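You operate a simulated robot arm through the tools that you are given. There is no shell and no other tool.

The job below is to be done with a simulated robot arm. You get a single attempt, and the scene is never put back.

JOB
Run a 5 m test pull on the swivel row.
Fine: set lever one to held, close the swivel lever and set knob G by the card in the pocket; no end may break.
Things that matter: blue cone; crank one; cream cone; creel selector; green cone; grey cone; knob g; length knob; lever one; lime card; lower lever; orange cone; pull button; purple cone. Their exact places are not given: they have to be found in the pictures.

The check looks at the end state, three seconds after you hand in, the way a careful person would. Anything else that was tipped, shoved, dropped, spilled or broken makes it a failure.

ROBOT AND FRAMES
A 6-joint arm with a two-finger gripper, on a carriage that runs on a rail from [-4, -1070] to [4, 1070] (x, y) and turns from -2.531 to 3.264 rad about z. Base frame: it is fixed where the carriage stands at the start and does not move with it; the origin is on the floor, on the carriage's upright axis, x ahead of it, y to its left, z up. Units: mm, rad, N and s.
It reaches about 1366 mm from its shoulder. Its first joint turns from -2.007 to 2.007 rad. Places, roughly: blue cone (15x14x18 cm) [800, 1700, 1200]; crank one [400, -300, 600]; cream cone [750, 1250, 750]; cream cone (15x14x18 cm) [800, 0, 700]; creel selector [500, 300, 1000]; green cone (15x14x18 cm) [800, 1300, 1200]; knob g [400, -300, 900]; length knob [500, 300, 1200]; lever one [400, -100, 600]; lower lever [500, 300, 800]; orange cone (15x14x18 cm) [1000, 0, 1200]; pull button [500, 400, 1100]; purple cone (15x14x18 cm) [800, 800, 1200]; row selector [500, 300, 1300]; swivel lever [500, 200, 800]; teal cone (11x11x18 cm) [800, 0, 1200]. Payload 3.43 kg.
Tool frame: the origin (TCP) lies between the finger pads and is the grasp point; the fingertips stand 30 mm ahead of it; z points along the fingers, y is the line along which they close. The gripper opens to 104 mm; its body begins 57 mm behind the TCP.
Orientation is that of the tool frame in the base frame, as a unit quaternion [w, x, y, z]. With the fingers straight down and closing along the base's y, the tool's x points along the base's -x, its y along +y and its z along -z.

CONTROLS
- The arm moves only by the tool servo_tool. Its argument "plan" is a list of rows, each an object of numbers (a shift or turn left out is 0, a gripper value left out holds the last): "dx", "dy", "dz": the shift along the tool's x, y, z in cm; "ax", "ay", "az": the turn, a rotation vector about the tool's x, y, z in rad; "claw": the finger opening in cm, from 0 to 10.4. In form: [{"dx": .., "dy": .., "dz": .., "ax": .., "ay": .., "az": .., "claw": ..}, ...]. A call has 1 to 20 rows; each row is the pose to reach, as a shift and turn from the pose commanded when the call began, along the tool's axes at that moment. Rows are played at 5 a second. More than 50 mm and 0.15 rad between two rows, or a gripper value outside its range, and nothing of the call is played. Where a pose cannot be reached the arm comes as near as it can. A force on the tool above 90 N (or 10 N above the force at the start of the call, whichever is more), or a blocked arm, ends the call early, and 0.2 s more pass. The fingers move at their own pace (about 72 mm/s each) and stop on an object; they squeeze with about 24 N. The grip force told is the motor's: it shows also when the fingers shut on nothing. Time passes only in rows, and 0.2 s behind the last, so rows that repeat a pose let the fingers close. The reply holds the time, the measured pose of the TCP, the force on the tool along the base axes, the opening and the grip force, in the units named above and with some noise, with the torque about the TCP (base axes, N m) and any sound that the robot's microphone picked up.
- Cameras (640 x 400 px; columns grow to the right, rows downward): "scene" is now at [31, 182.5, 1055.3]; the picture's right is [-0.14, -0.99, 0.00], its down [-0.45, 0.06, -0.89] and it looks along [0.88, -0.12, -0.46] (base axes); focal length 214 px, centre (320, 200). "wrist" rides on the gripper at [67, 18, -90] in the tool frame; the picture's right is [-0.25, 0.97, 0.00], its down [-0.73, -0.19, -0.66] and it looks along [-0.64, -0.17, 0.75] (tool axes); focal length 218 px, centre (320, 200).
- snapshot(camera): a new picture of that camera. No time passes.
- lift_body(by): slides the trunk up (or, below 0, down) by that many mm; the arm and the scene camera ride with it, the base frame stays. It gives what a move gives, with no picture.
- steer(legs): drives the robot by 1 to 6 legs, each [ahead, left, turn to the left] in mm, mm and rad, along the robot's own axes; the way and the turn of a leg run together, so that a leg with both is an arc; at most 1500 mm and 3.142 rad a leg. The arm and the cameras ride along, it lands a little off, and it stops where it bumps. It keeps to its track: a leg is cut to what the track allows. It gives what a move gives.
- aim_head(pan, tilt): turns the head with the scene camera to pan (to the left, within 2.705 rad either way) and tilt (down, from -0.506 to 1.204), counted from straight ahead of the robot. It gives what a move gives.
- probe_pixels(camera, pixels): for up to 12 pixels [column, row] of the newest picture of that camera ("zoom" is the newest enlarged one), the place [x, y, z] in the base frame of the surface seen there, good to about 2 mm. No time passes.
- close_up(camera, box): a new picture of the part [left, top, right, bottom] of that camera's present view, enlarged. No time passes.
- close_job(): hands the job in; it is judged then, once.

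Leave the gripper open and the arm clear of the work at the hand-in unless told otherwise.

The tools are called as a command line: name --argument value ..., lists and objects as JSON in quotes. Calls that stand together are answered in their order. servo_tool: Moves the arm, as the interface text tells. Its arguments: {"type":"object","properties":{"plan":{"type":"array","items":{"type":"object","properties":{"dx":{"type":"number"},"dy":{"type":"number"},"dz":{"type":"number"},"ax":{"type":"number"},"ay":{"type":"number"},"az":{"type":"number"},"claw":{"type":"number"}}}}},"required":["plan"]} The other tools are called the same way: lift_body (by) moves the trunk up or down; steer (legs) drives the base; aim_head (pan, tilt) turns the head that bears the scene camera; snapshot (camera) takes a picture; probe_pixels (camera, pixels) gives the place of the surface under pixels of a picture; close_up (camera, box) takes an enlarged picture of a part of a camera's view; close_job () hands the job in.

At the start:

```text
clock: 0.0
tool_pos: [702.3, -112.0, 771.2]
orientation: [0.0, 0.0, 1.0, -0.001]
wrist_force: [-0.1, 0.5, 0.6]
ft_torque: [0.0, -0.02, 0.0]
opening: 104.1
grasp_force: 0.1
trunk travel left (down, up): [-100.0, 890.0]
robot x, y, heading: [3.0, -1.5, -0.004]
head pan, tilt (commanded): [-0.138, 0.476]
```

scene: 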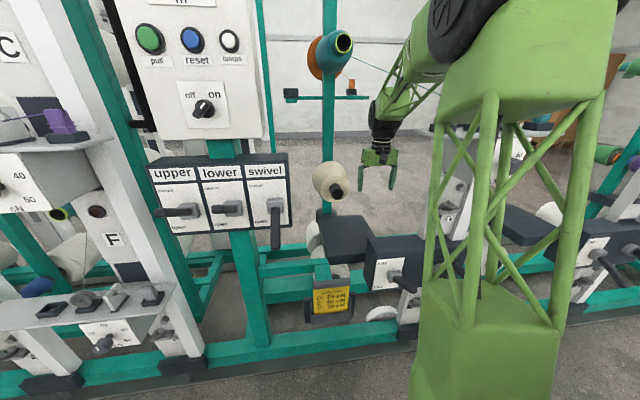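
wrist: 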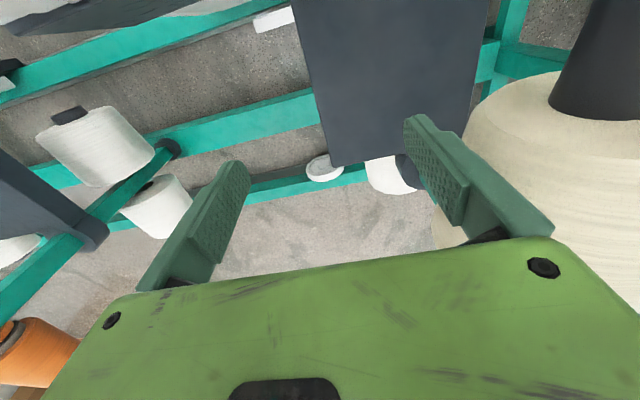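

I see the panel with pull/reset/lamps buttons at the top, an off/on selector, three levers (upper, lower, swivel) and a yellow card in a pocket around (330,300). I'll take close-ups of these parts first.

close_up --camera "scene" --box '[270, 220, 430, 330]'

close_up --camera "scene" --box '[130, 140, 300, 250]'

close_up --camera "scene" --box '[0, 250, 200, 390]'

close_up --camera "scene" --box '[120, 0, 270, 130]'

```text
3.64 times, centred on (350, 275) of scene
```

zoom: 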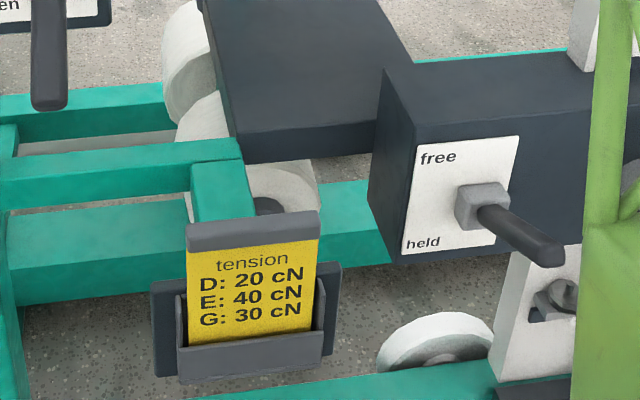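

```text
3.64 times, centred on (215, 195) of scene
```

zoom: 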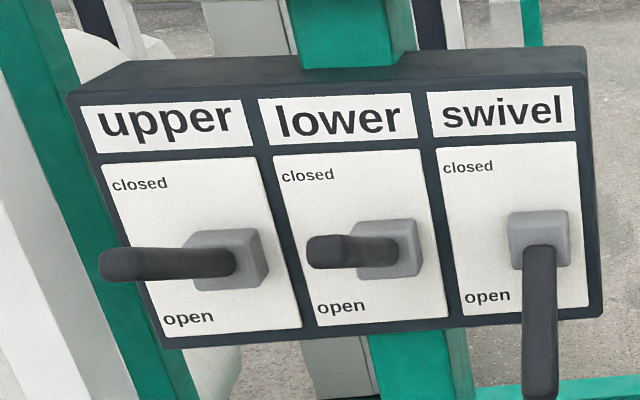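

```text
2.86 times, centred on (100, 320) of scene
```

zoom: 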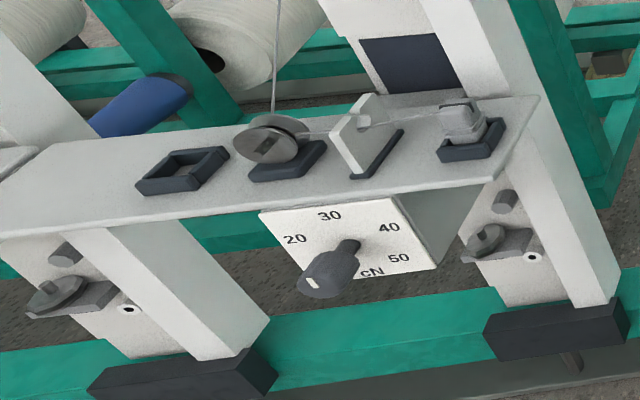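

```text
3.08 times, centred on (195, 65) of scene
```

zoom: 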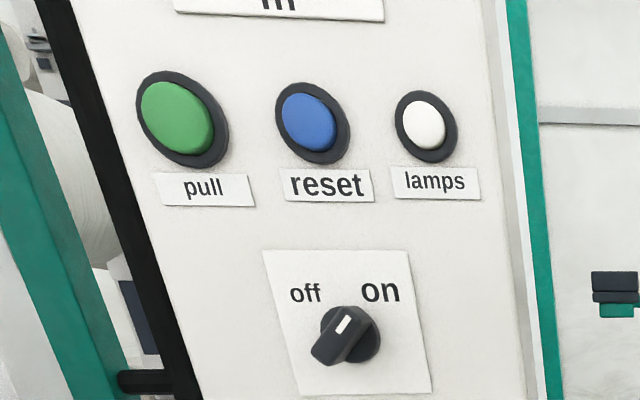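

The card in the pocket reads "tension D: 20 cN, E: 40 cN, G: 30 cN". The swivel lever points down, at open. Lever one has a "free / held" plate. Next I'll look around with the head, starting upward for the length knob and row selector.

aim_head --pan 0.3 --tilt -0.1

snapshot --camera "scene"

```text
clock: 1.0
tool_pos: [701.4, -110.9, 771.0]
orientation: [0.0, 0.0, 1.0, 0.0]
wrist_force: [0.5, -0.5, 1.3]
ft_torque: [0.02, 0.0, 0.01]
opening: 103.8
grasp_force: 0.1
trunk travel left (down, up): [-100.0, 890.0]
robot x, y, heading: [3.9, 3.4, -0.0]
head pan, tilt (commanded): [0.3, -0.099]
```

```text
taken
```

scene: 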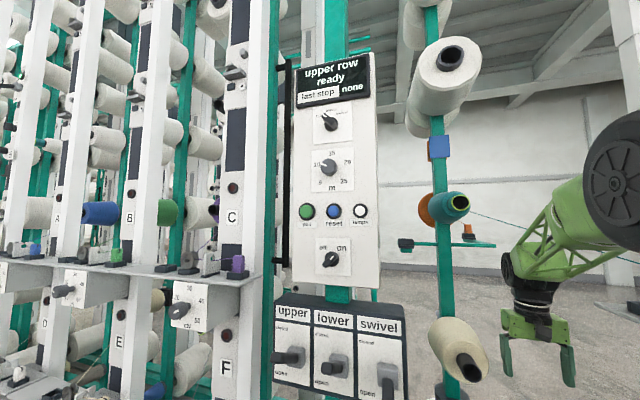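

Now I see the whole panel: the display reads "upper row ready / last stop none", then the row selector, length knob, buttons and the off/on selector. I'll zoom in on each.

close_up --camera "scene" --box '[280, 50, 400, 125]'

close_up --camera "scene" --box '[290, 95, 380, 151]'

close_up --camera "scene" --box '[290, 140, 380, 196]'

close_up --camera "scene" --box '[290, 190, 390, 280]'

close_up --camera "scene" --box '[0, 180, 260, 342]'

close_up --camera "scene" --box '[380, 20, 520, 280]'

```text
5.33 times, centred on (340, 88) of scene
```

zoom: 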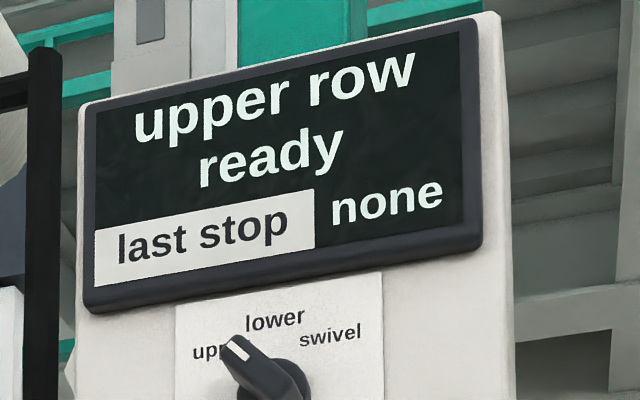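

```text
7.11 times, centred on (335, 123) of scene
```

zoom: 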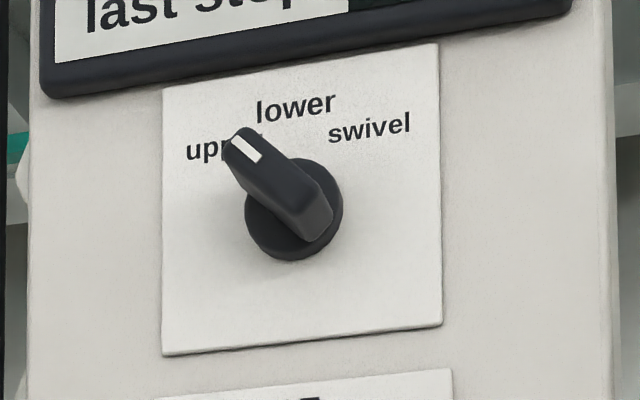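

```text
7.11 times, centred on (335, 168) of scene
```

zoom: 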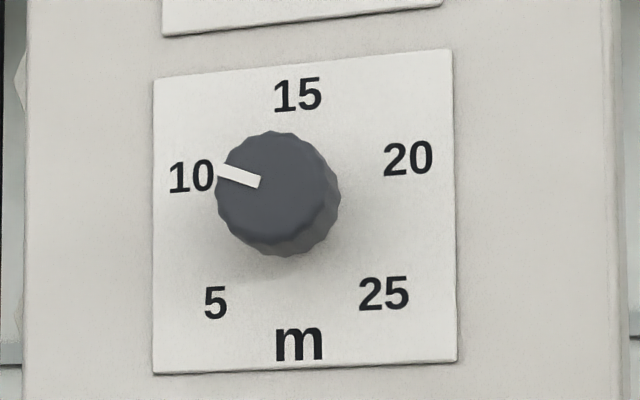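

```text
4.44 times, centred on (340, 235) of scene
```

zoom: 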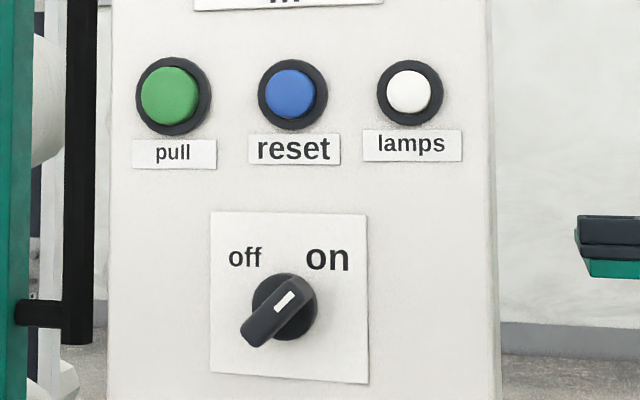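

```text
2.46 times, centred on (130, 261) of scene
```

zoom: 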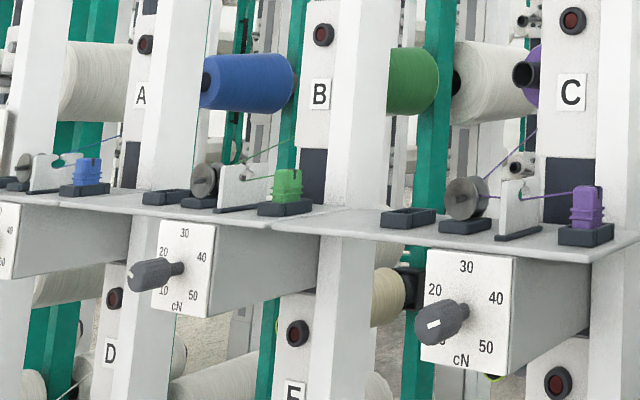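

```text
1.54 times, centred on (450, 150) of scene
```

zoom: 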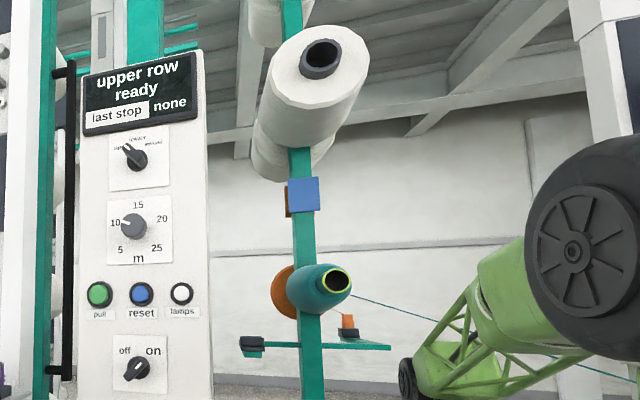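

The row selector is on "upper" and must go to "swivel". The length knob is on 10 and must go to 5. The creel selector already points at "on". Next I'll look to the right for the swivel section with knob G, crank one and lever one.

aim_head --pan -0.5 --tilt 0.3

snapshot --camera "scene"

aim_head --pan -1.0 --tilt 0.3

snapshot --camera "scene"

```text
clock: 2.1
tool_pos: [700.8, -111.9, 771.9]
orientation: [-0.001, 0.0, 1.0, 0.001]
wrist_force: [-0.7, -0.1, 0.3]
ft_torque: [0.01, 0.02, 0.0]
opening: 103.9
grasp_force: 0.1
trunk travel left (down, up): [-100.0, 890.0]
robot x, y, heading: [-0.2, 2.1, 0.0]
head pan, tilt (commanded): [-0.499, 0.3]
```

```text
taken
```

scene: 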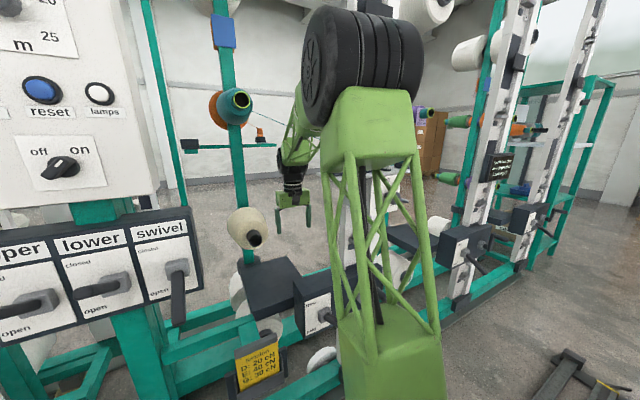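

```text
clock: 3.0
tool_pos: [702.0, -112.2, 770.9]
orientation: [0.0, 0.0, 1.0, -0.001]
wrist_force: [0.5, 0.4, -0.3]
ft_torque: [-0.01, 0.01, 0.01]
opening: 103.9
grasp_force: 0.0
trunk travel left (down, up): [-100.0, 890.0]
robot x, y, heading: [-3.6, 1.6, -0.002]
head pan, tilt (commanded): [-1.0, 0.3]
```

```text
taken
```

scene: 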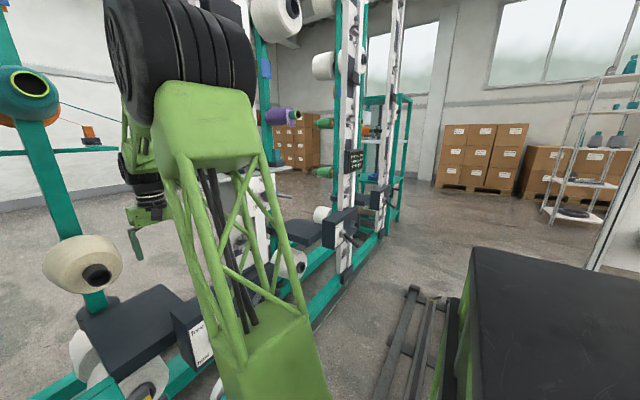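

The arm blocks part of the view, and a teal yarn runs behind it. Before moving I'll probe places near the arm, re-aiming the head at pan −0.3.

aim_head --pan -0.3 --tilt 0.2

snapshot --camera "scene"

close_up --camera "scene" --box '[200, 60, 420, 200]'

```text
clock: 4.1
tool_pos: [700.6, -111.8, 771.0]
orientation: [0.0, 0.0, 1.0, 0.0]
wrist_force: [-0.9, 0.6, 0.0]
ft_torque: [0.03, 0.0, 0.04]
opening: 104.3
grasp_force: 0.1
trunk travel left (down, up): [-100.0, 890.0]
robot x, y, heading: [-0.5, 1.0, -0.001]
head pan, tilt (commanded): [-0.3, 0.201]
```

```text
taken
```

scene: 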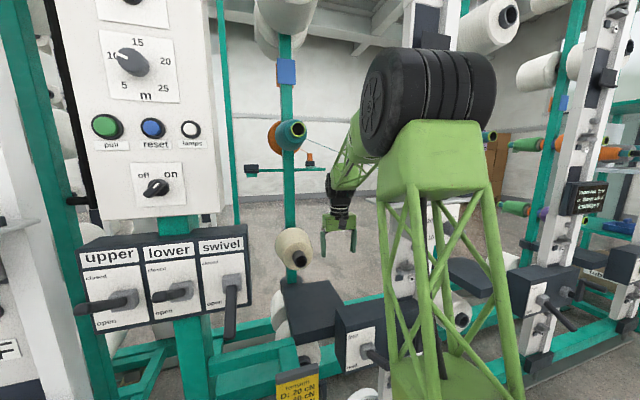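

```text
2.86 times, centred on (310, 130) of scene
```

zoom: 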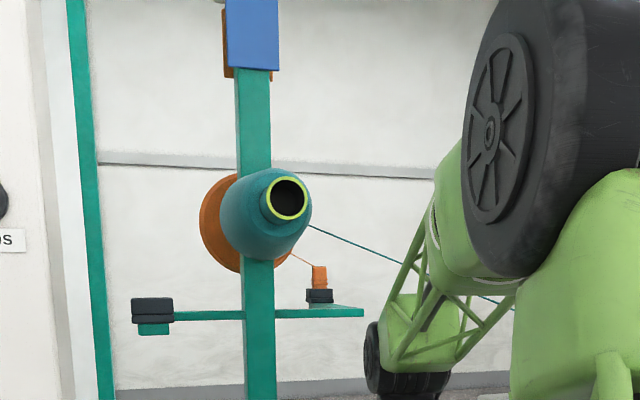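

Probing the teal yarn, cones and the links of the arm.

probe_pixels --camera "scene" --pixels '[[293, 130], [318, 143], [290, 180], [295, 245], [300, 300], [335, 240], [370, 355], [350, 345], [420, 90], [440, 150], [286, 70], [230, 290]]'

probe_pixels --camera "zoom" --pixels '[[330, 235], [395, 262], [500, 299], [305, 262], [318, 275], [285, 200], [150, 305], [320, 300]]'

```text
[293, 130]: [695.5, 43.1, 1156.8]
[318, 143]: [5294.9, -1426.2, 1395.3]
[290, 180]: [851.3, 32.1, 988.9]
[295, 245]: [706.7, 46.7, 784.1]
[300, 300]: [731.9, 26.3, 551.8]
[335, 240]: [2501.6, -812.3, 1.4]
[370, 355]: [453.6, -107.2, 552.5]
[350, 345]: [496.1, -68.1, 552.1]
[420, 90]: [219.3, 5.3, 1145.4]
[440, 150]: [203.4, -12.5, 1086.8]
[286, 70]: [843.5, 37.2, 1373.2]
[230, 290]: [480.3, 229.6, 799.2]
```

```text
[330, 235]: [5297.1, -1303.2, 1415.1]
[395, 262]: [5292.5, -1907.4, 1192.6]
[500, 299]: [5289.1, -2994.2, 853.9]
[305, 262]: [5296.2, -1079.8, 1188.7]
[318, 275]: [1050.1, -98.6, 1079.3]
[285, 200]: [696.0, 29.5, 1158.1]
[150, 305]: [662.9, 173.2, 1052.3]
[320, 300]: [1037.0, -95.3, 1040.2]
```

The box and lever one are at z≈550 and nothing stands between the arm and the robot at z≈770. I'll retract the tool straight back, toward −x (tool +x), by 20 cm.

servo_tool --plan '[{"dx": 4}, {"dx": 8}, {"dx": 12}, {"dx": 16}, {"dx": 20}, {"dx": 20}]'

snapshot --camera "scene"

```text
clock: 5.7
tool_pos: [570.2, -106.1, 795.2]
orientation: [0.037, -0.015, 0.999, -0.009]
wrist_force: [-0.4, -0.6, -0.8]
ft_torque: [0.04, -0.01, 0.0]
opening: 104.2
grasp_force: 0.1
trunk travel left (down, up): [-100.0, 890.0]
robot x, y, heading: [-0.0, 0.5, 0.018]
head pan, tilt (commanded): [-0.3, 0.201]
stopped in row 6: the arm was blocked; the commanded pose is now the measured one
```

```text
taken
```

scene: 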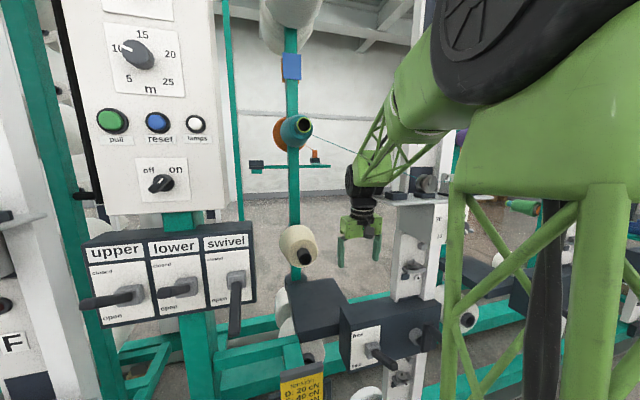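

The arm stopped at (570, −106, 795), probably folded to its limit. At the right I now see the swivel post plate around (420,200) with parts on it. I'll zoom there.

close_up --camera "scene" --box '[330, 140, 470, 300]'

probe_pixels --camera "scene" --pixels '[[400, 198], [425, 182], [413, 270], [415, 340], [400, 375], [373, 350], [395, 362], [360, 230], [370, 175], [440, 215], [345, 305], [392, 182]]'

```text
2.50 times, centred on (400, 220) of scene
```

zoom: 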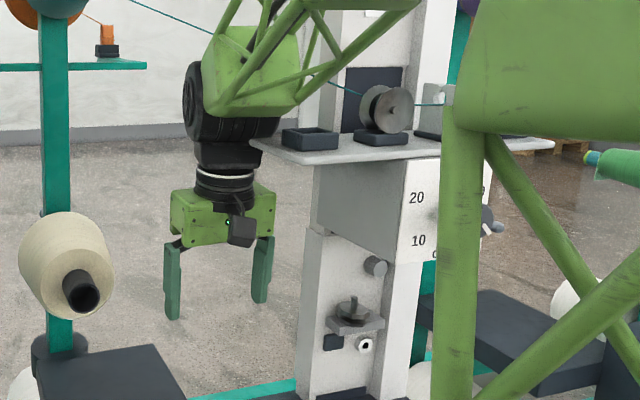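

```text
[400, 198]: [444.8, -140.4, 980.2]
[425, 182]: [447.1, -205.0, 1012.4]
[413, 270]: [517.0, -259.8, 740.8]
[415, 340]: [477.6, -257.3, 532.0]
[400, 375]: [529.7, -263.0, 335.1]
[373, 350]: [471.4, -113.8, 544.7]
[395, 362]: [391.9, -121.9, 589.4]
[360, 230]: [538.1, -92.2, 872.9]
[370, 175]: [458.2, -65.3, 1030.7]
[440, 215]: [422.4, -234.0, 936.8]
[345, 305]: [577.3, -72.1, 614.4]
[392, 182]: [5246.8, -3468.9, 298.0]
```

The teal yarn seems to run from the teal cone to the disc at about (447, −205, 1012), close to my forearm. I'll check with the wrist camera and a close-up of the forearm.

snapshot --camera "wrist"

close_up --camera "scene" --box '[290, 110, 450, 210]'

```text
taken
```

wrist: 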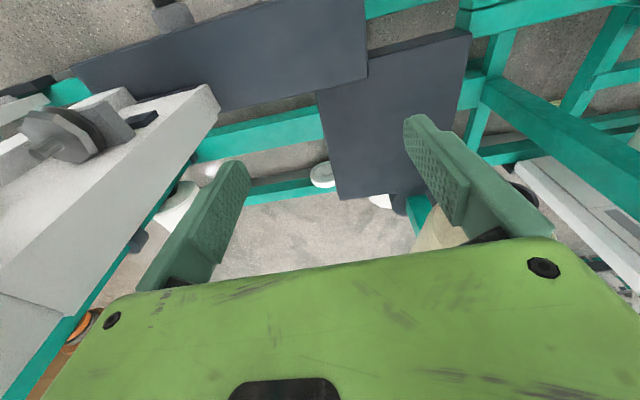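

```text
4.00 times, centred on (370, 160) of scene
```

zoom: 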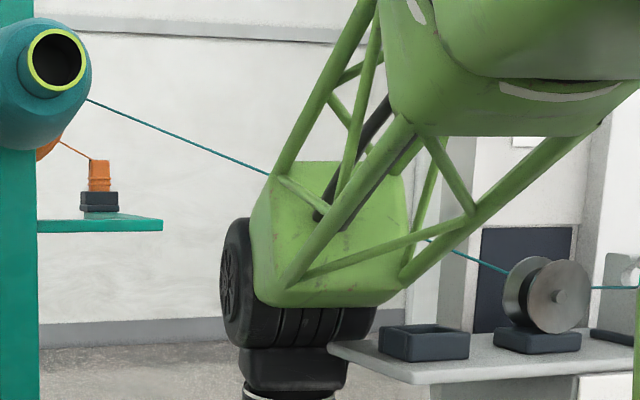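

The yarn runs straight and passes behind my forearm. The wrist drum is near the shelf's left corner, around zoom (330,345). I'll probe those points.

probe_pixels --camera "zoom" --pixels '[[335, 345], [415, 382], [355, 345], [300, 320], [300, 365], [240, 270], [290, 290], [400, 270], [375, 335], [575, 345], [360, 180], [560, 295]]'

probe_pixels --camera "wrist" --pixels '[[215, 95], [150, 230], [100, 110], [60, 135], [210, 130], [40, 250], [230, 170], [420, 130]]'

```text
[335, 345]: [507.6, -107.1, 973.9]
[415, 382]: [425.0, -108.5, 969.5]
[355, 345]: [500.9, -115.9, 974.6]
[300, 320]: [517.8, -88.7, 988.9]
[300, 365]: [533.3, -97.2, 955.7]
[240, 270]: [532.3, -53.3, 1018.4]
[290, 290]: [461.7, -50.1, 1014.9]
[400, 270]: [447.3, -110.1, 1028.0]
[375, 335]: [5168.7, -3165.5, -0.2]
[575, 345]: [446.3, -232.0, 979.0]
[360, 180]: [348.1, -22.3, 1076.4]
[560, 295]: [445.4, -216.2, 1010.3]
```

```text
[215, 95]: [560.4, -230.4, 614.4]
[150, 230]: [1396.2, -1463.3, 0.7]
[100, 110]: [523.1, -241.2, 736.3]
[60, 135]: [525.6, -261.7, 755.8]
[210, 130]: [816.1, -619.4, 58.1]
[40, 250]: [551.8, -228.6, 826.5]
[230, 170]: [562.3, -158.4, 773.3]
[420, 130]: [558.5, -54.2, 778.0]
```

The shelf's left edge (y≈−107, x 425–508, z≈972) meets my wrist drum at about (518, −89, 989), so that is what blocked the arm. I'll move left (+y), starting slightly forward, away from the shelf and the yarn.

servo_tool --plan '[{"dx": -1.5, "dy": 1}, {"dx": -1.5, "dy": 4}, {"dx": -1, "dy": 7}, {"dx": 0, "dy": 10}, {"dx": 0, "dy": 13}, {"dx": 0, "dy": 13}]'

snapshot --camera "scene"

```text
clock: 7.1
tool_pos: [550.9, 20.7, 799.9]
orientation: [0.041, -0.011, 0.999, -0.009]
wrist_force: [-0.7, 0.0, 0.3]
ft_torque: [-0.04, -0.01, 0.0]
opening: 104.2
grasp_force: 0.1
trunk travel left (down, up): [-100.0, 890.0]
robot x, y, heading: [-0.7, -1.0, 0.009]
head pan, tilt (commanded): [-0.3, 0.201]
```

```text
taken
```

scene: 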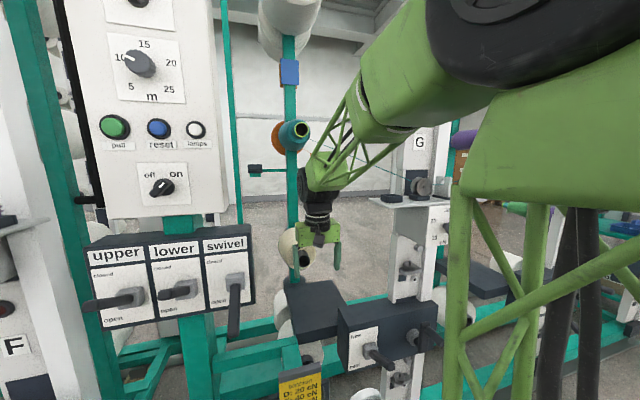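

The arm is clear of the shelf and yarn. I'll pull it further back, toward −x, by 18 cm.

servo_tool --plan '[{"dx": 4}, {"dx": 8}, {"dx": 12}, {"dx": 15}, {"dx": 18}, {"dx": 18}]'

snapshot --camera "scene"

```text
clock: 8.6
tool_pos: [411.8, 20.9, 738.0]
orientation: [-0.03, -0.013, 0.999, -0.015]
wrist_force: [-0.3, 0.5, -0.1]
ft_torque: [0.01, 0.0, -0.02]
opening: 104.1
grasp_force: 0.0
trunk travel left (down, up): [-100.0, 890.0]
robot x, y, heading: [-0.9, -0.3, 0.009]
head pan, tilt (commanded): [-0.3, 0.201]
stopped in row 6: the arm was blocked; the commanded pose is now the measured one
```

```text
taken
```

scene: 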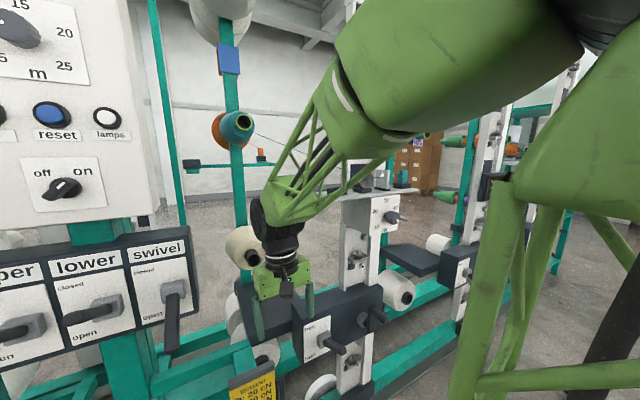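

The view has swung right, so the elbow has apparently pushed the head. I'll ease forward a bit and re-aim the head to check.

servo_tool --plan '[{"dx": -2}, {"dx": -5}, {"dx": -8}, {"dx": -8}]'

aim_head --pan -0.3 --tilt 0.2

snapshot --camera "scene"

```text
clock: 9.6
tool_pos: [488.0, 24.1, 737.9]
orientation: [-0.025, -0.013, 1.0, -0.013]
wrist_force: [-0.4, 0.1, 0.4]
ft_torque: [-0.05, -0.02, -0.01]
opening: 104.3
grasp_force: 0.1
trunk travel left (down, up): [-100.0, 890.0]
robot x, y, heading: [-1.0, 4.8, 0.013]
head pan, tilt (commanded): [-0.3, 0.201]
```

```text
clock: 10.2
tool_pos: [488.0, 25.4, 738.7]
orientation: [-0.025, -0.012, 1.0, -0.014]
wrist_force: [0.3, 0.1, -0.2]
ft_torque: [0.01, -0.01, -0.04]
opening: 104.1
grasp_force: 0.1
trunk travel left (down, up): [-100.0, 890.0]
robot x, y, heading: [-1.7, 0.2, 0.009]
head pan, tilt (commanded): [-0.3, 0.201]
```

```text
taken
```

scene: 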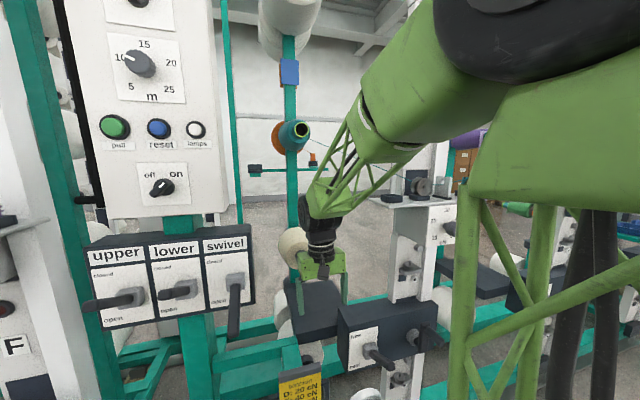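

The head is back in place. I'd like more room to change the arm's pose, so I'll look around behind and to both sides for free space.

aim_head --pan -1.7 --tilt 0.4

snapshot --camera "scene"

aim_head --pan 1.4 --tilt 0.3

snapshot --camera "scene"

aim_head --pan 2.5 --tilt 0.4

snapshot --camera "scene"

```text
clock: 11.7
tool_pos: [487.7, 23.6, 738.9]
orientation: [-0.025, -0.013, 1.0, -0.014]
wrist_force: [0.2, 0.8, 0.1]
ft_torque: [-0.03, 0.01, 0.01]
opening: 104.0
grasp_force: 0.0
trunk travel left (down, up): [-100.0, 890.0]
robot x, y, heading: [-3.0, -2.8, 0.012]
head pan, tilt (commanded): [-1.7, 0.4]
```

```text
taken
```

scene: 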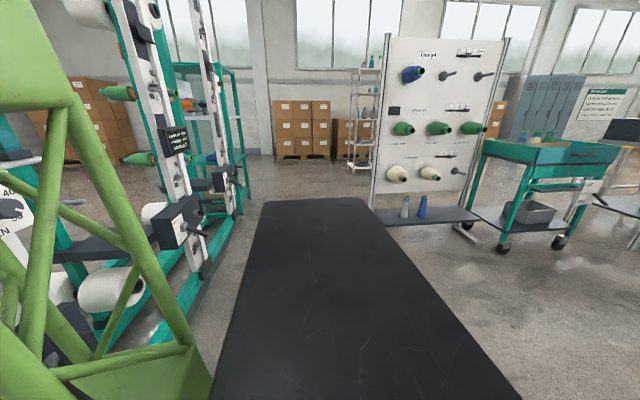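

```text
clock: 14.4
tool_pos: [488.4, 23.7, 738.7]
orientation: [-0.025, -0.012, 1.0, -0.013]
wrist_force: [-0.5, -1.1, -0.7]
ft_torque: [0.01, -0.01, -0.03]
opening: 104.1
grasp_force: 0.1
trunk travel left (down, up): [-100.0, 890.0]
robot x, y, heading: [-1.0, 3.3, 0.017]
head pan, tilt (commanded): [1.4, 0.3]
```

```text
taken
```

scene: 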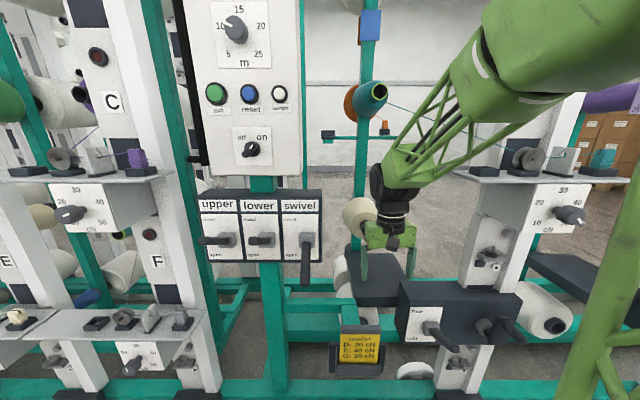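

```text
clock: 15.7
tool_pos: [488.6, 24.9, 738.0]
orientation: [-0.025, -0.012, 1.0, -0.013]
wrist_force: [0.2, 0.6, 0.5]
ft_torque: [-0.01, 0.0, 0.01]
opening: 104.3
grasp_force: 0.0
trunk travel left (down, up): [-100.0, 890.0]
robot x, y, heading: [0.3, 1.2, 0.01]
head pan, tilt (commanded): [2.499, 0.4]
```

```text
taken
```

scene: 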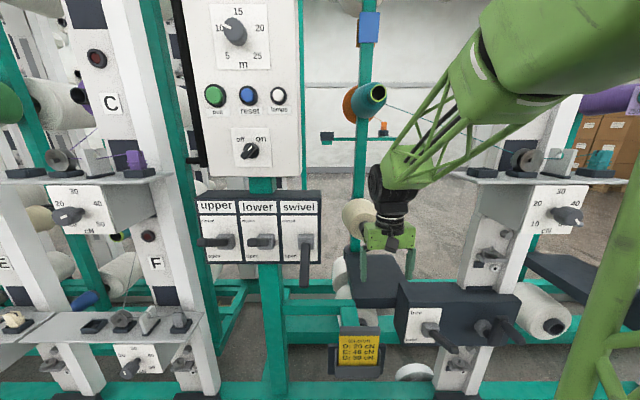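

The head is held near pan 0 by the elbow, so I'll return its command to 0. This view is useful: knob G's dial box is at (555,210), and lever one at (430,330) has crank one beside it. I'll zoom in.

aim_head --pan 0.0 --tilt 0.4

close_up --camera "scene" --box '[440, 120, 640, 260]'

close_up --camera "scene" --box '[320, 260, 560, 400]'

```text
clock: 18.0
tool_pos: [488.9, 23.9, 739.3]
orientation: [-0.025, -0.013, 1.0, -0.013]
wrist_force: [0.0, -0.2, -0.3]
ft_torque: [-0.01, 0.03, 0.04]
opening: 104.0
grasp_force: 0.1
trunk travel left (down, up): [-100.0, 890.0]
robot x, y, heading: [1.7, -1.0, 0.016]
head pan, tilt (commanded): [0.0, 0.4]
```

```text
2.86 times, centred on (540, 190) of scene
```

zoom: 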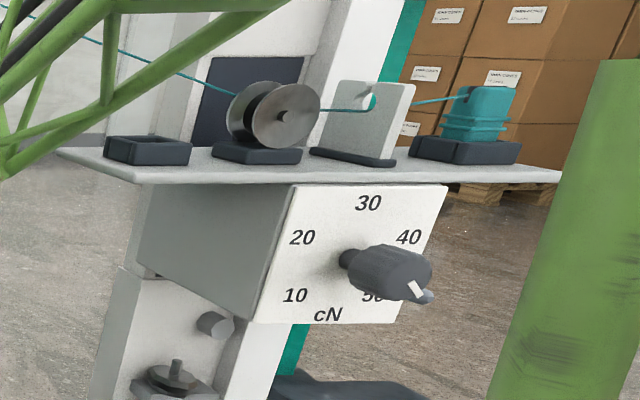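

```text
2.67 times, centred on (440, 330) of scene
```

zoom: 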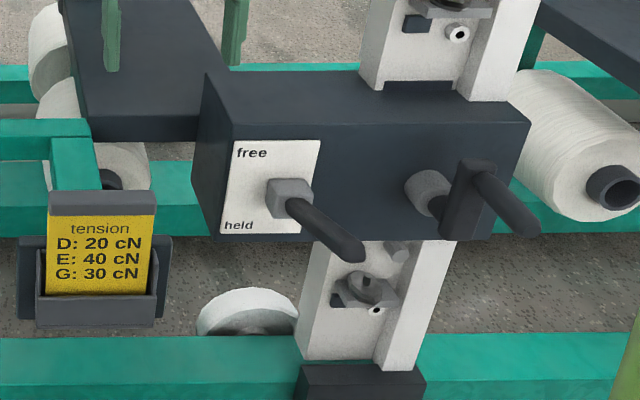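

Lever one's handle juts out toward me, and so does crank one's. I'll probe the hub and handle points on this zoom to learn their directions.

probe_pixels --camera "zoom" --pixels '[[285, 188], [300, 210], [325, 230], [355, 255], [250, 185], [430, 190], [468, 195], [490, 185], [530, 225], [510, 120], [240, 130], [100, 260]]'

close_up --camera "scene" --box '[190, 180, 330, 300]'

```text
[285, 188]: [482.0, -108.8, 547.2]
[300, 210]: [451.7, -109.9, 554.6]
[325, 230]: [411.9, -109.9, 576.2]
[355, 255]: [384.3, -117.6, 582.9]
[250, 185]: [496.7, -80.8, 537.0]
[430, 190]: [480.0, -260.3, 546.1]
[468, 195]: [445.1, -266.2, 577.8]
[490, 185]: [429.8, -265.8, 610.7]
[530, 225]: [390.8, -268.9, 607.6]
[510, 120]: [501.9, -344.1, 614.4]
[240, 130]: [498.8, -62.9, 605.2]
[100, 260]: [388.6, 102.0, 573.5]
```

```text
3.33 times, centred on (260, 240) of scene
```

zoom: 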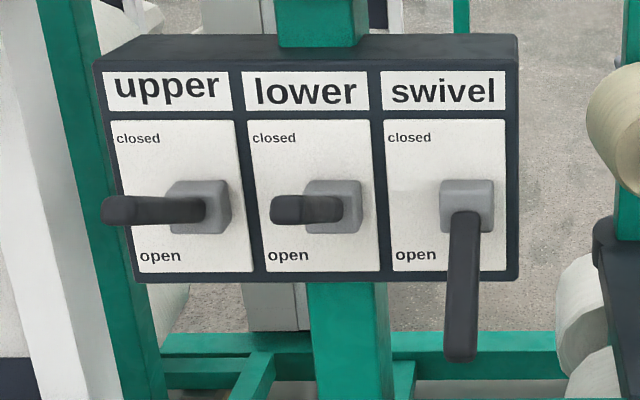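

probe_pixels --camera "zoom" --pixels '[[200, 190], [190, 210], [150, 210], [115, 208], [335, 190], [320, 208], [285, 210], [465, 195], [465, 225], [462, 280], [460, 345], [430, 200]]'

probe_pixels --camera "scene" --pixels '[[215, 95], [248, 95], [279, 95], [251, 150], [270, 165], [235, 28], [240, 65], [568, 216], [545, 205], [360, 345], [225, 145], [95, 58]]'

```text
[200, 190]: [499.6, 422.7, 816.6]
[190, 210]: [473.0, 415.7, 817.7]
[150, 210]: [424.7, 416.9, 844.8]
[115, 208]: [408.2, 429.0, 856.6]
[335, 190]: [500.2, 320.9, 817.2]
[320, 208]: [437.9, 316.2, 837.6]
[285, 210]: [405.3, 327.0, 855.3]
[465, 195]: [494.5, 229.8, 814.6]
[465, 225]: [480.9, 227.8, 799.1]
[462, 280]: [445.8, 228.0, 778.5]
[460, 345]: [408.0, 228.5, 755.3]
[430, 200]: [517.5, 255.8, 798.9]
```

```text
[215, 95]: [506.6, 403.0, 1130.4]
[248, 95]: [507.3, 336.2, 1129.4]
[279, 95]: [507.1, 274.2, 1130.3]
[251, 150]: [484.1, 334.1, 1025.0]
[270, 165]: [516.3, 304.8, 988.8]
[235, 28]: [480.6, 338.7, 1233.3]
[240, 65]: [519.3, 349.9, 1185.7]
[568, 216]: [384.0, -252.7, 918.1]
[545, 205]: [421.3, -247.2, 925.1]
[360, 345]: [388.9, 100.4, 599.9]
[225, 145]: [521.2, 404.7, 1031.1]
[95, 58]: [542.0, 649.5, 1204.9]
```

The swivel lever tip is at (408, 228, 755) and points out and down (open), while the closed levers' tips are at z≈856. Lever one's tip is at (384, −118, 583) and points out and up (free). To get working room I'll raise the trunk 350 mm so the gripper clears the shelf and levers, then swing the arm to the right, over the rail.

lift_body --by 350

snapshot --camera "scene"

```text
clock: 21.4
tool_pos: [487.4, 24.2, 1088.6]
orientation: [-0.026, -0.012, 1.0, -0.014]
wrist_force: [-0.5, 0.4, -1.5]
ft_torque: [0.02, 0.01, -0.01]
opening: 104.0
grasp_force: 0.0
trunk travel left (down, up): [-450.0, 540.0]
robot x, y, heading: [1.5, 0.2, 0.011]
head pan, tilt (commanded): [0.0, 0.4]
```

```text
taken
```

scene: 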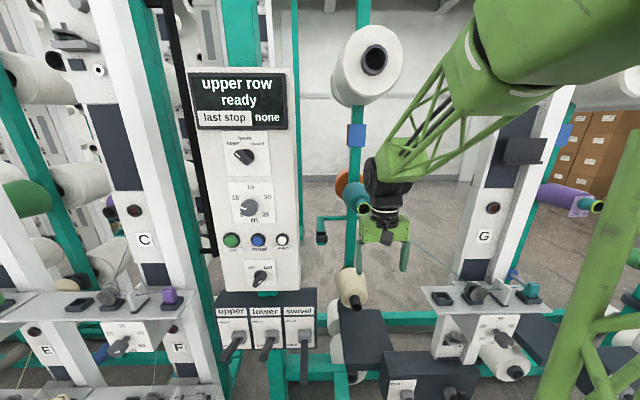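

From up here I can see it all. There is a black bracket on the G post at (525,150). I'll probe its position and a few others before swinging the arm.

probe_pixels --camera "scene" --pixels '[[525, 150], [505, 155], [540, 160], [492, 208], [475, 290], [530, 290], [505, 335], [375, 60], [245, 155], [250, 207], [440, 270], [570, 200]]'

close_up --camera "scene" --box '[410, 250, 570, 350]'

close_up --camera "scene" --box '[320, 160, 420, 260]'

```text
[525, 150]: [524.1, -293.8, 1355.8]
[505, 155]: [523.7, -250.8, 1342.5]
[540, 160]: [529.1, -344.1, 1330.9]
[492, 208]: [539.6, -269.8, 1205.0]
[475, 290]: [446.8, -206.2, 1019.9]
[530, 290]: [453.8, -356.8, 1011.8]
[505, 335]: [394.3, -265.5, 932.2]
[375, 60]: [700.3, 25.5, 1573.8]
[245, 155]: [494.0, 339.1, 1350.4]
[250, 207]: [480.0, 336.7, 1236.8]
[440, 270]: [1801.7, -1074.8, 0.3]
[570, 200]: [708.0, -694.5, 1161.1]
```

```text
4.00 times, centred on (490, 300) of scene
```

zoom: 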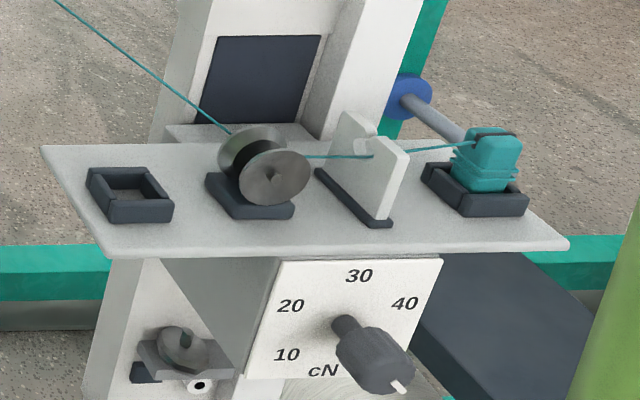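

```text
4.00 times, centred on (370, 210) of scene
```

zoom: 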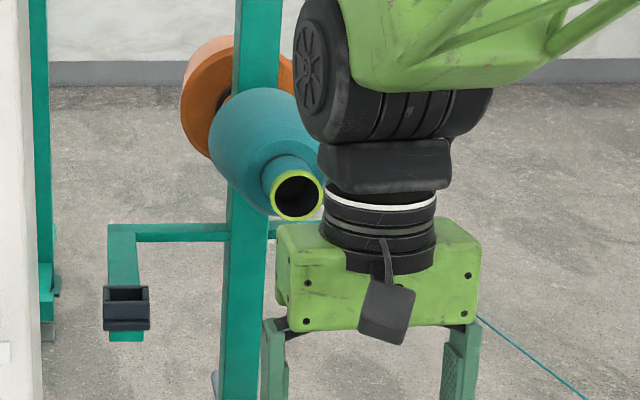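

The shelf items top out near z≈1040. I'll lift another 60 mm for margin, retract to x≈435, then swing right in an arc.

lift_body --by 60

servo_tool --plan '[{"dx": 2}, {"dx": 4}, {"dx": 5}]'

```text
clock: 22.4
tool_pos: [487.8, 23.4, 1149.2]
orientation: [-0.025, -0.013, 1.0, -0.013]
wrist_force: [0.7, -0.2, 0.0]
ft_torque: [0.0, -0.01, 0.03]
opening: 104.5
grasp_force: 0.0
trunk travel left (down, up): [-510.0, 480.0]
robot x, y, heading: [1.8, 3.3, 0.012]
head pan, tilt (commanded): [0.0, 0.4]
```

```text
clock: 23.2
tool_pos: [439.5, 24.4, 1150.8]
orientation: [-0.025, -0.012, 1.0, -0.014]
wrist_force: [-0.1, 0.5, -0.3]
ft_torque: [-0.01, 0.05, 0.01]
opening: 103.7
grasp_force: 0.1
trunk travel left (down, up): [-510.0, 480.0]
robot x, y, heading: [2.1, 0.0, 0.014]
head pan, tilt (commanded): [0.0, 0.4]
```

Swinging the tool right at a radius of about 440 mm, in 0.1 rad steps with the tool turning along.

servo_tool --plan '[{"dx": 0, "dy": -4.42, "az": 0.1}, {"dx": 0.41, "dy": -8.8, "az": 0.2}, {"dx": 1.26, "dy": -13.11, "az": 0.3}, {"dx": 2.54, "dy": -17.32, "az": 0.4}, {"dx": 4.24, "dy": -21.38, "az": 0.5}, {"dx": 6.32, "dy": -25.25, "az": 0.6}, {"dx": 8.79, "dy": -28.89, "az": 0.7}, {"dx": 11.61, "dy": -32.27, "az": 0.8}, {"dx": 14.74, "dy": -35.35, "az": 0.9}, {"dx": 18.18, "dy": -38.1, "az": 1.0}, {"dx": 21.86, "dy": -40.5, "az": 1.1}, {"dx": 25.77, "dy": -42.51, "az": 1.2}, {"dx": 29.87, "dy": -44.12, "az": 1.3}, {"dx": 29.87, "dy": -44.12, "az": 1.3}]'

snapshot --camera "scene"

```text
clock: 26.2
tool_pos: [149.9, -424.6, 1179.1]
orientation: [-0.011, 0.595, 0.803, -0.025]
wrist_force: [0.9, -0.3, -0.6]
ft_torque: [0.0, -0.04, 0.01]
opening: 104.1
grasp_force: 0.0
trunk travel left (down, up): [-510.0, 480.0]
robot x, y, heading: [0.8, 2.1, 0.007]
head pan, tilt (commanded): [0.0, 0.4]
```

```text
taken
```

scene: 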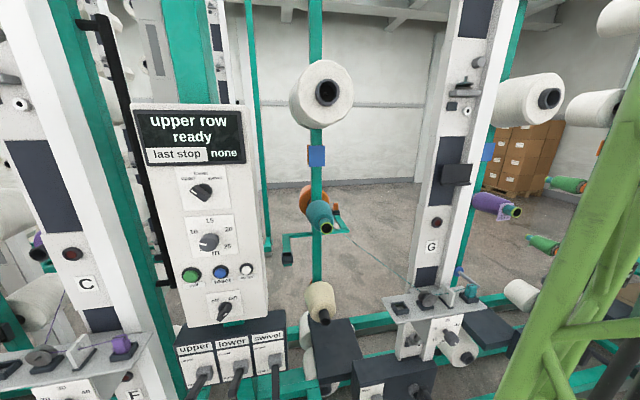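

The arm is over the rail to the right. I'll check the surroundings on that side and what the black table is.

aim_head --pan -1.5 --tilt 0.6

snapshot --camera "scene"

aim_head --pan 1.5 --tilt 0.5

snapshot --camera "scene"

```text
clock: 27.8
tool_pos: [149.8, -425.5, 1178.4]
orientation: [-0.011, 0.595, 0.803, -0.027]
wrist_force: [0.8, 0.3, 0.0]
ft_torque: [0.01, -0.03, 0.02]
opening: 103.8
grasp_force: 0.1
trunk travel left (down, up): [-510.0, 480.0]
robot x, y, heading: [-2.4, 0.1, 0.012]
head pan, tilt (commanded): [-1.499, 0.6]
```

```text
taken
```

scene: 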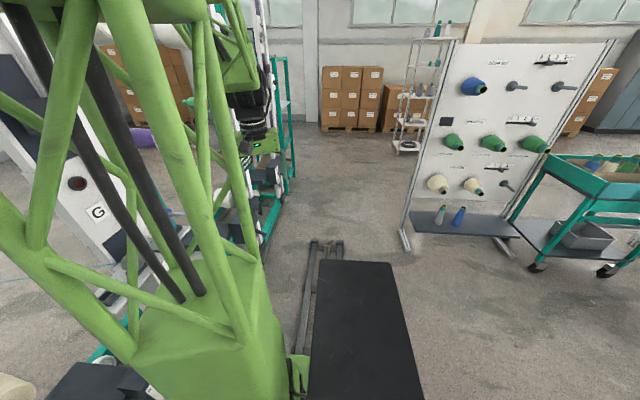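

```text
clock: 30.4
tool_pos: [149.6, -425.0, 1178.8]
orientation: [-0.011, 0.596, 0.803, -0.026]
wrist_force: [0.6, 0.4, -0.4]
ft_torque: [-0.04, -0.03, 0.02]
opening: 104.0
grasp_force: 0.1
trunk travel left (down, up): [-510.0, 480.0]
robot x, y, heading: [0.8, -0.3, 0.006]
head pan, tilt (commanded): [1.499, 0.499]
```

```text
taken
```

scene: 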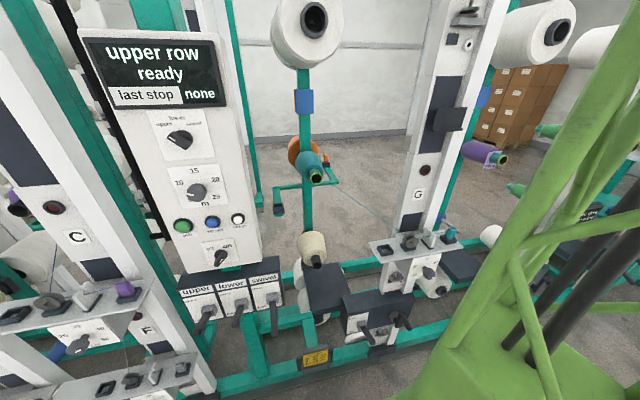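

The head is blocked from panning far left, perhaps by the leaning arm. I'll try a smaller pan left.

aim_head --pan 0.8 --tilt 0.5

snapshot --camera "scene"

```text
clock: 31.4
tool_pos: [151.4, -424.2, 1179.0]
orientation: [-0.012, 0.595, 0.803, -0.026]
wrist_force: [-0.1, 0.3, -0.2]
ft_torque: [0.0, -0.02, 0.01]
opening: 104.1
grasp_force: 0.0
trunk travel left (down, up): [-510.0, 480.0]
robot x, y, heading: [0.1, 1.1, 0.011]
head pan, tilt (commanded): [0.799, 0.499]
```

```text
taken
```

scene: 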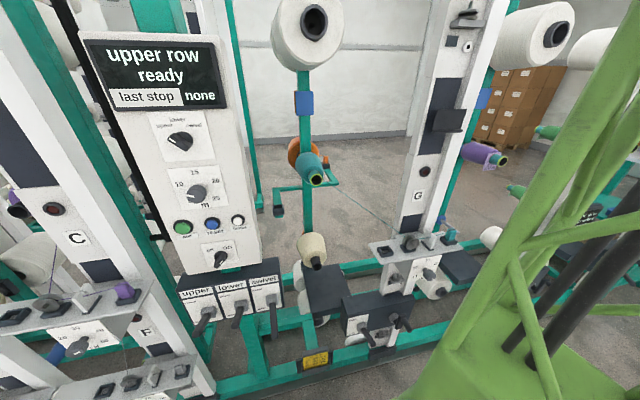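

The head is stuck about straight ahead. I'll extend the arm outward along the rail by 20 cm (tool −x) so the upper arm leans away, then try the head again.

servo_tool --plan '[{"dx": -4}, {"dx": -8}, {"dx": -12}, {"dx": -16}, {"dx": -20}, {"dx": -20}]'

aim_head --pan 1.3 --tilt 0.5

snapshot --camera "scene"

```text
clock: 32.9
tool_pos: [210.1, -616.7, 1181.6]
orientation: [-0.012, 0.595, 0.803, -0.025]
wrist_force: [0.9, 1.5, -0.2]
ft_torque: [-0.01, 0.01, 0.03]
opening: 104.0
grasp_force: 0.0
trunk travel left (down, up): [-510.0, 480.0]
robot x, y, heading: [-0.5, 1.8, 0.01]
head pan, tilt (commanded): [0.799, 0.499]
```

```text
clock: 33.8
tool_pos: [209.1, -615.9, 1183.0]
orientation: [-0.011, 0.596, 0.803, -0.027]
wrist_force: [-0.4, -0.7, -0.6]
ft_torque: [0.01, 0.01, 0.03]
opening: 103.9
grasp_force: 0.1
trunk travel left (down, up): [-510.0, 480.0]
robot x, y, heading: [-2.7, 2.4, 0.011]
head pan, tilt (commanded): [1.3, 0.499]
```

```text
taken
```

scene: 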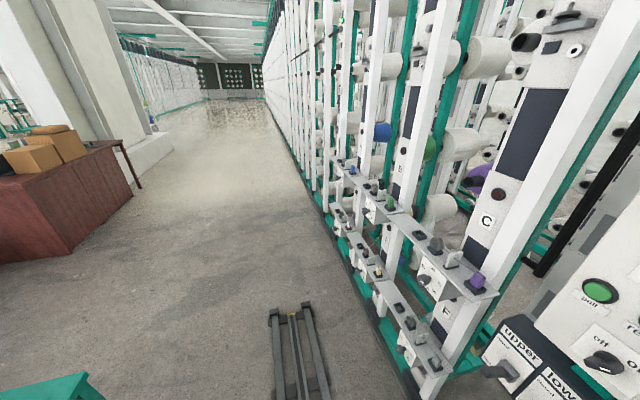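

The left is free along the rail to its end. Now I'll turn the tool to horizontal, fingers along +x, with its y axis along +y. TCP stays at about (210, −616, 1182) in free space over the rail.

servo_tool --plan '[{"ax": -0.0706, "ay": -0.0953, "az": -0.0706}, {"ax": -0.1413, "ay": -0.1906, "az": -0.1413}, {"ax": -0.2119, "ay": -0.2859, "az": -0.2119}, {"ax": -0.2826, "ay": -0.3811, "az": -0.2826}, {"ax": -0.3532, "ay": -0.4764, "az": -0.3532}, {"ax": -0.4239, "ay": -0.5717, "az": -0.4239}, {"ax": -0.4945, "ay": -0.667, "az": -0.4945}, {"ax": -0.5651, "ay": -0.7623, "az": -0.5651}, {"ax": -0.6358, "ay": -0.8576, "az": -0.6358}, {"ax": -0.7064, "ay": -0.9529, "az": -0.7064}, {"ax": -0.7771, "ay": -1.0481, "az": -0.7771}, {"ax": -0.8477, "ay": -1.1434, "az": -0.8477}, {"ax": -0.9184, "ay": -1.2387, "az": -0.9184}, {"ax": -0.989, "ay": -1.334, "az": -0.989}, {"ax": -0.989, "ay": -1.334, "az": -0.989}]'

snapshot --camera "wrist"

```text
clock: 37.0
tool_pos: [209.5, -617.4, 1179.7]
orientation: [0.69, -0.011, 0.724, -0.009]
wrist_force: [-0.2, -0.5, -0.4]
ft_torque: [-0.01, 0.02, 0.01]
opening: 103.9
grasp_force: 0.0
trunk travel left (down, up): [-510.0, 480.0]
robot x, y, heading: [1.8, 0.7, 0.013]
head pan, tilt (commanded): [1.3, 0.499]
```

```text
taken
```

wrist: 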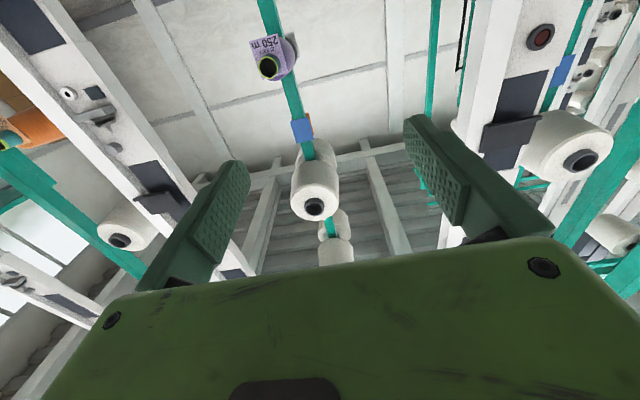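

The tool points along +x, but the wrist camera sits below it and looks up. I'll roll the tool by π about its z so the camera rides on top and looks down at the work.

servo_tool --plan '[{"az": 0.14}, {"az": 0.28}, {"az": 0.42}, {"az": 0.56}, {"az": 0.7}, {"az": 0.84}, {"az": 0.98}, {"az": 1.12}, {"az": 1.26}, {"az": 1.4}, {"az": 1.54}, {"az": 1.57}]'

servo_tool --plan '[{"az": 0.14}, {"az": 0.28}, {"az": 0.42}, {"az": 0.56}, {"az": 0.7}, {"az": 0.84}, {"az": 0.98}, {"az": 1.12}, {"az": 1.26}, {"az": 1.4}, {"az": 1.54}, {"az": 1.57}]'

snapshot --camera "wrist"

```text
clock: 39.6
tool_pos: [209.5, -616.9, 1179.7]
orientation: [0.495, 0.505, 0.518, 0.481]
wrist_force: [0.9, -0.5, -0.2]
ft_torque: [-0.01, -0.02, 0.01]
opening: 104.0
grasp_force: 0.0
trunk travel left (down, up): [-510.0, 480.0]
robot x, y, heading: [3.4, 0.9, 0.013]
head pan, tilt (commanded): [1.3, 0.499]
```

```text
clock: 42.2
tool_pos: [209.0, -616.6, 1179.7]
orientation: [0.009, 0.725, 0.01, 0.689]
wrist_force: [1.0, 0.7, 0.4]
ft_torque: [-0.01, -0.01, 0.01]
opening: 104.1
grasp_force: 0.1
trunk travel left (down, up): [-510.0, 480.0]
robot x, y, heading: [2.5, 2.3, 0.007]
head pan, tilt (commanded): [1.3, 0.499]
```

```text
taken
```

wrist: 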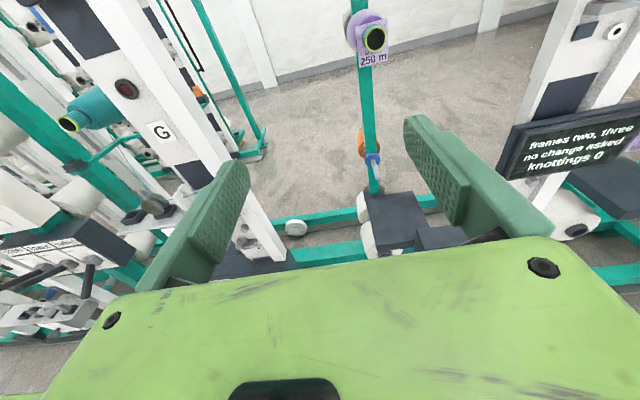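

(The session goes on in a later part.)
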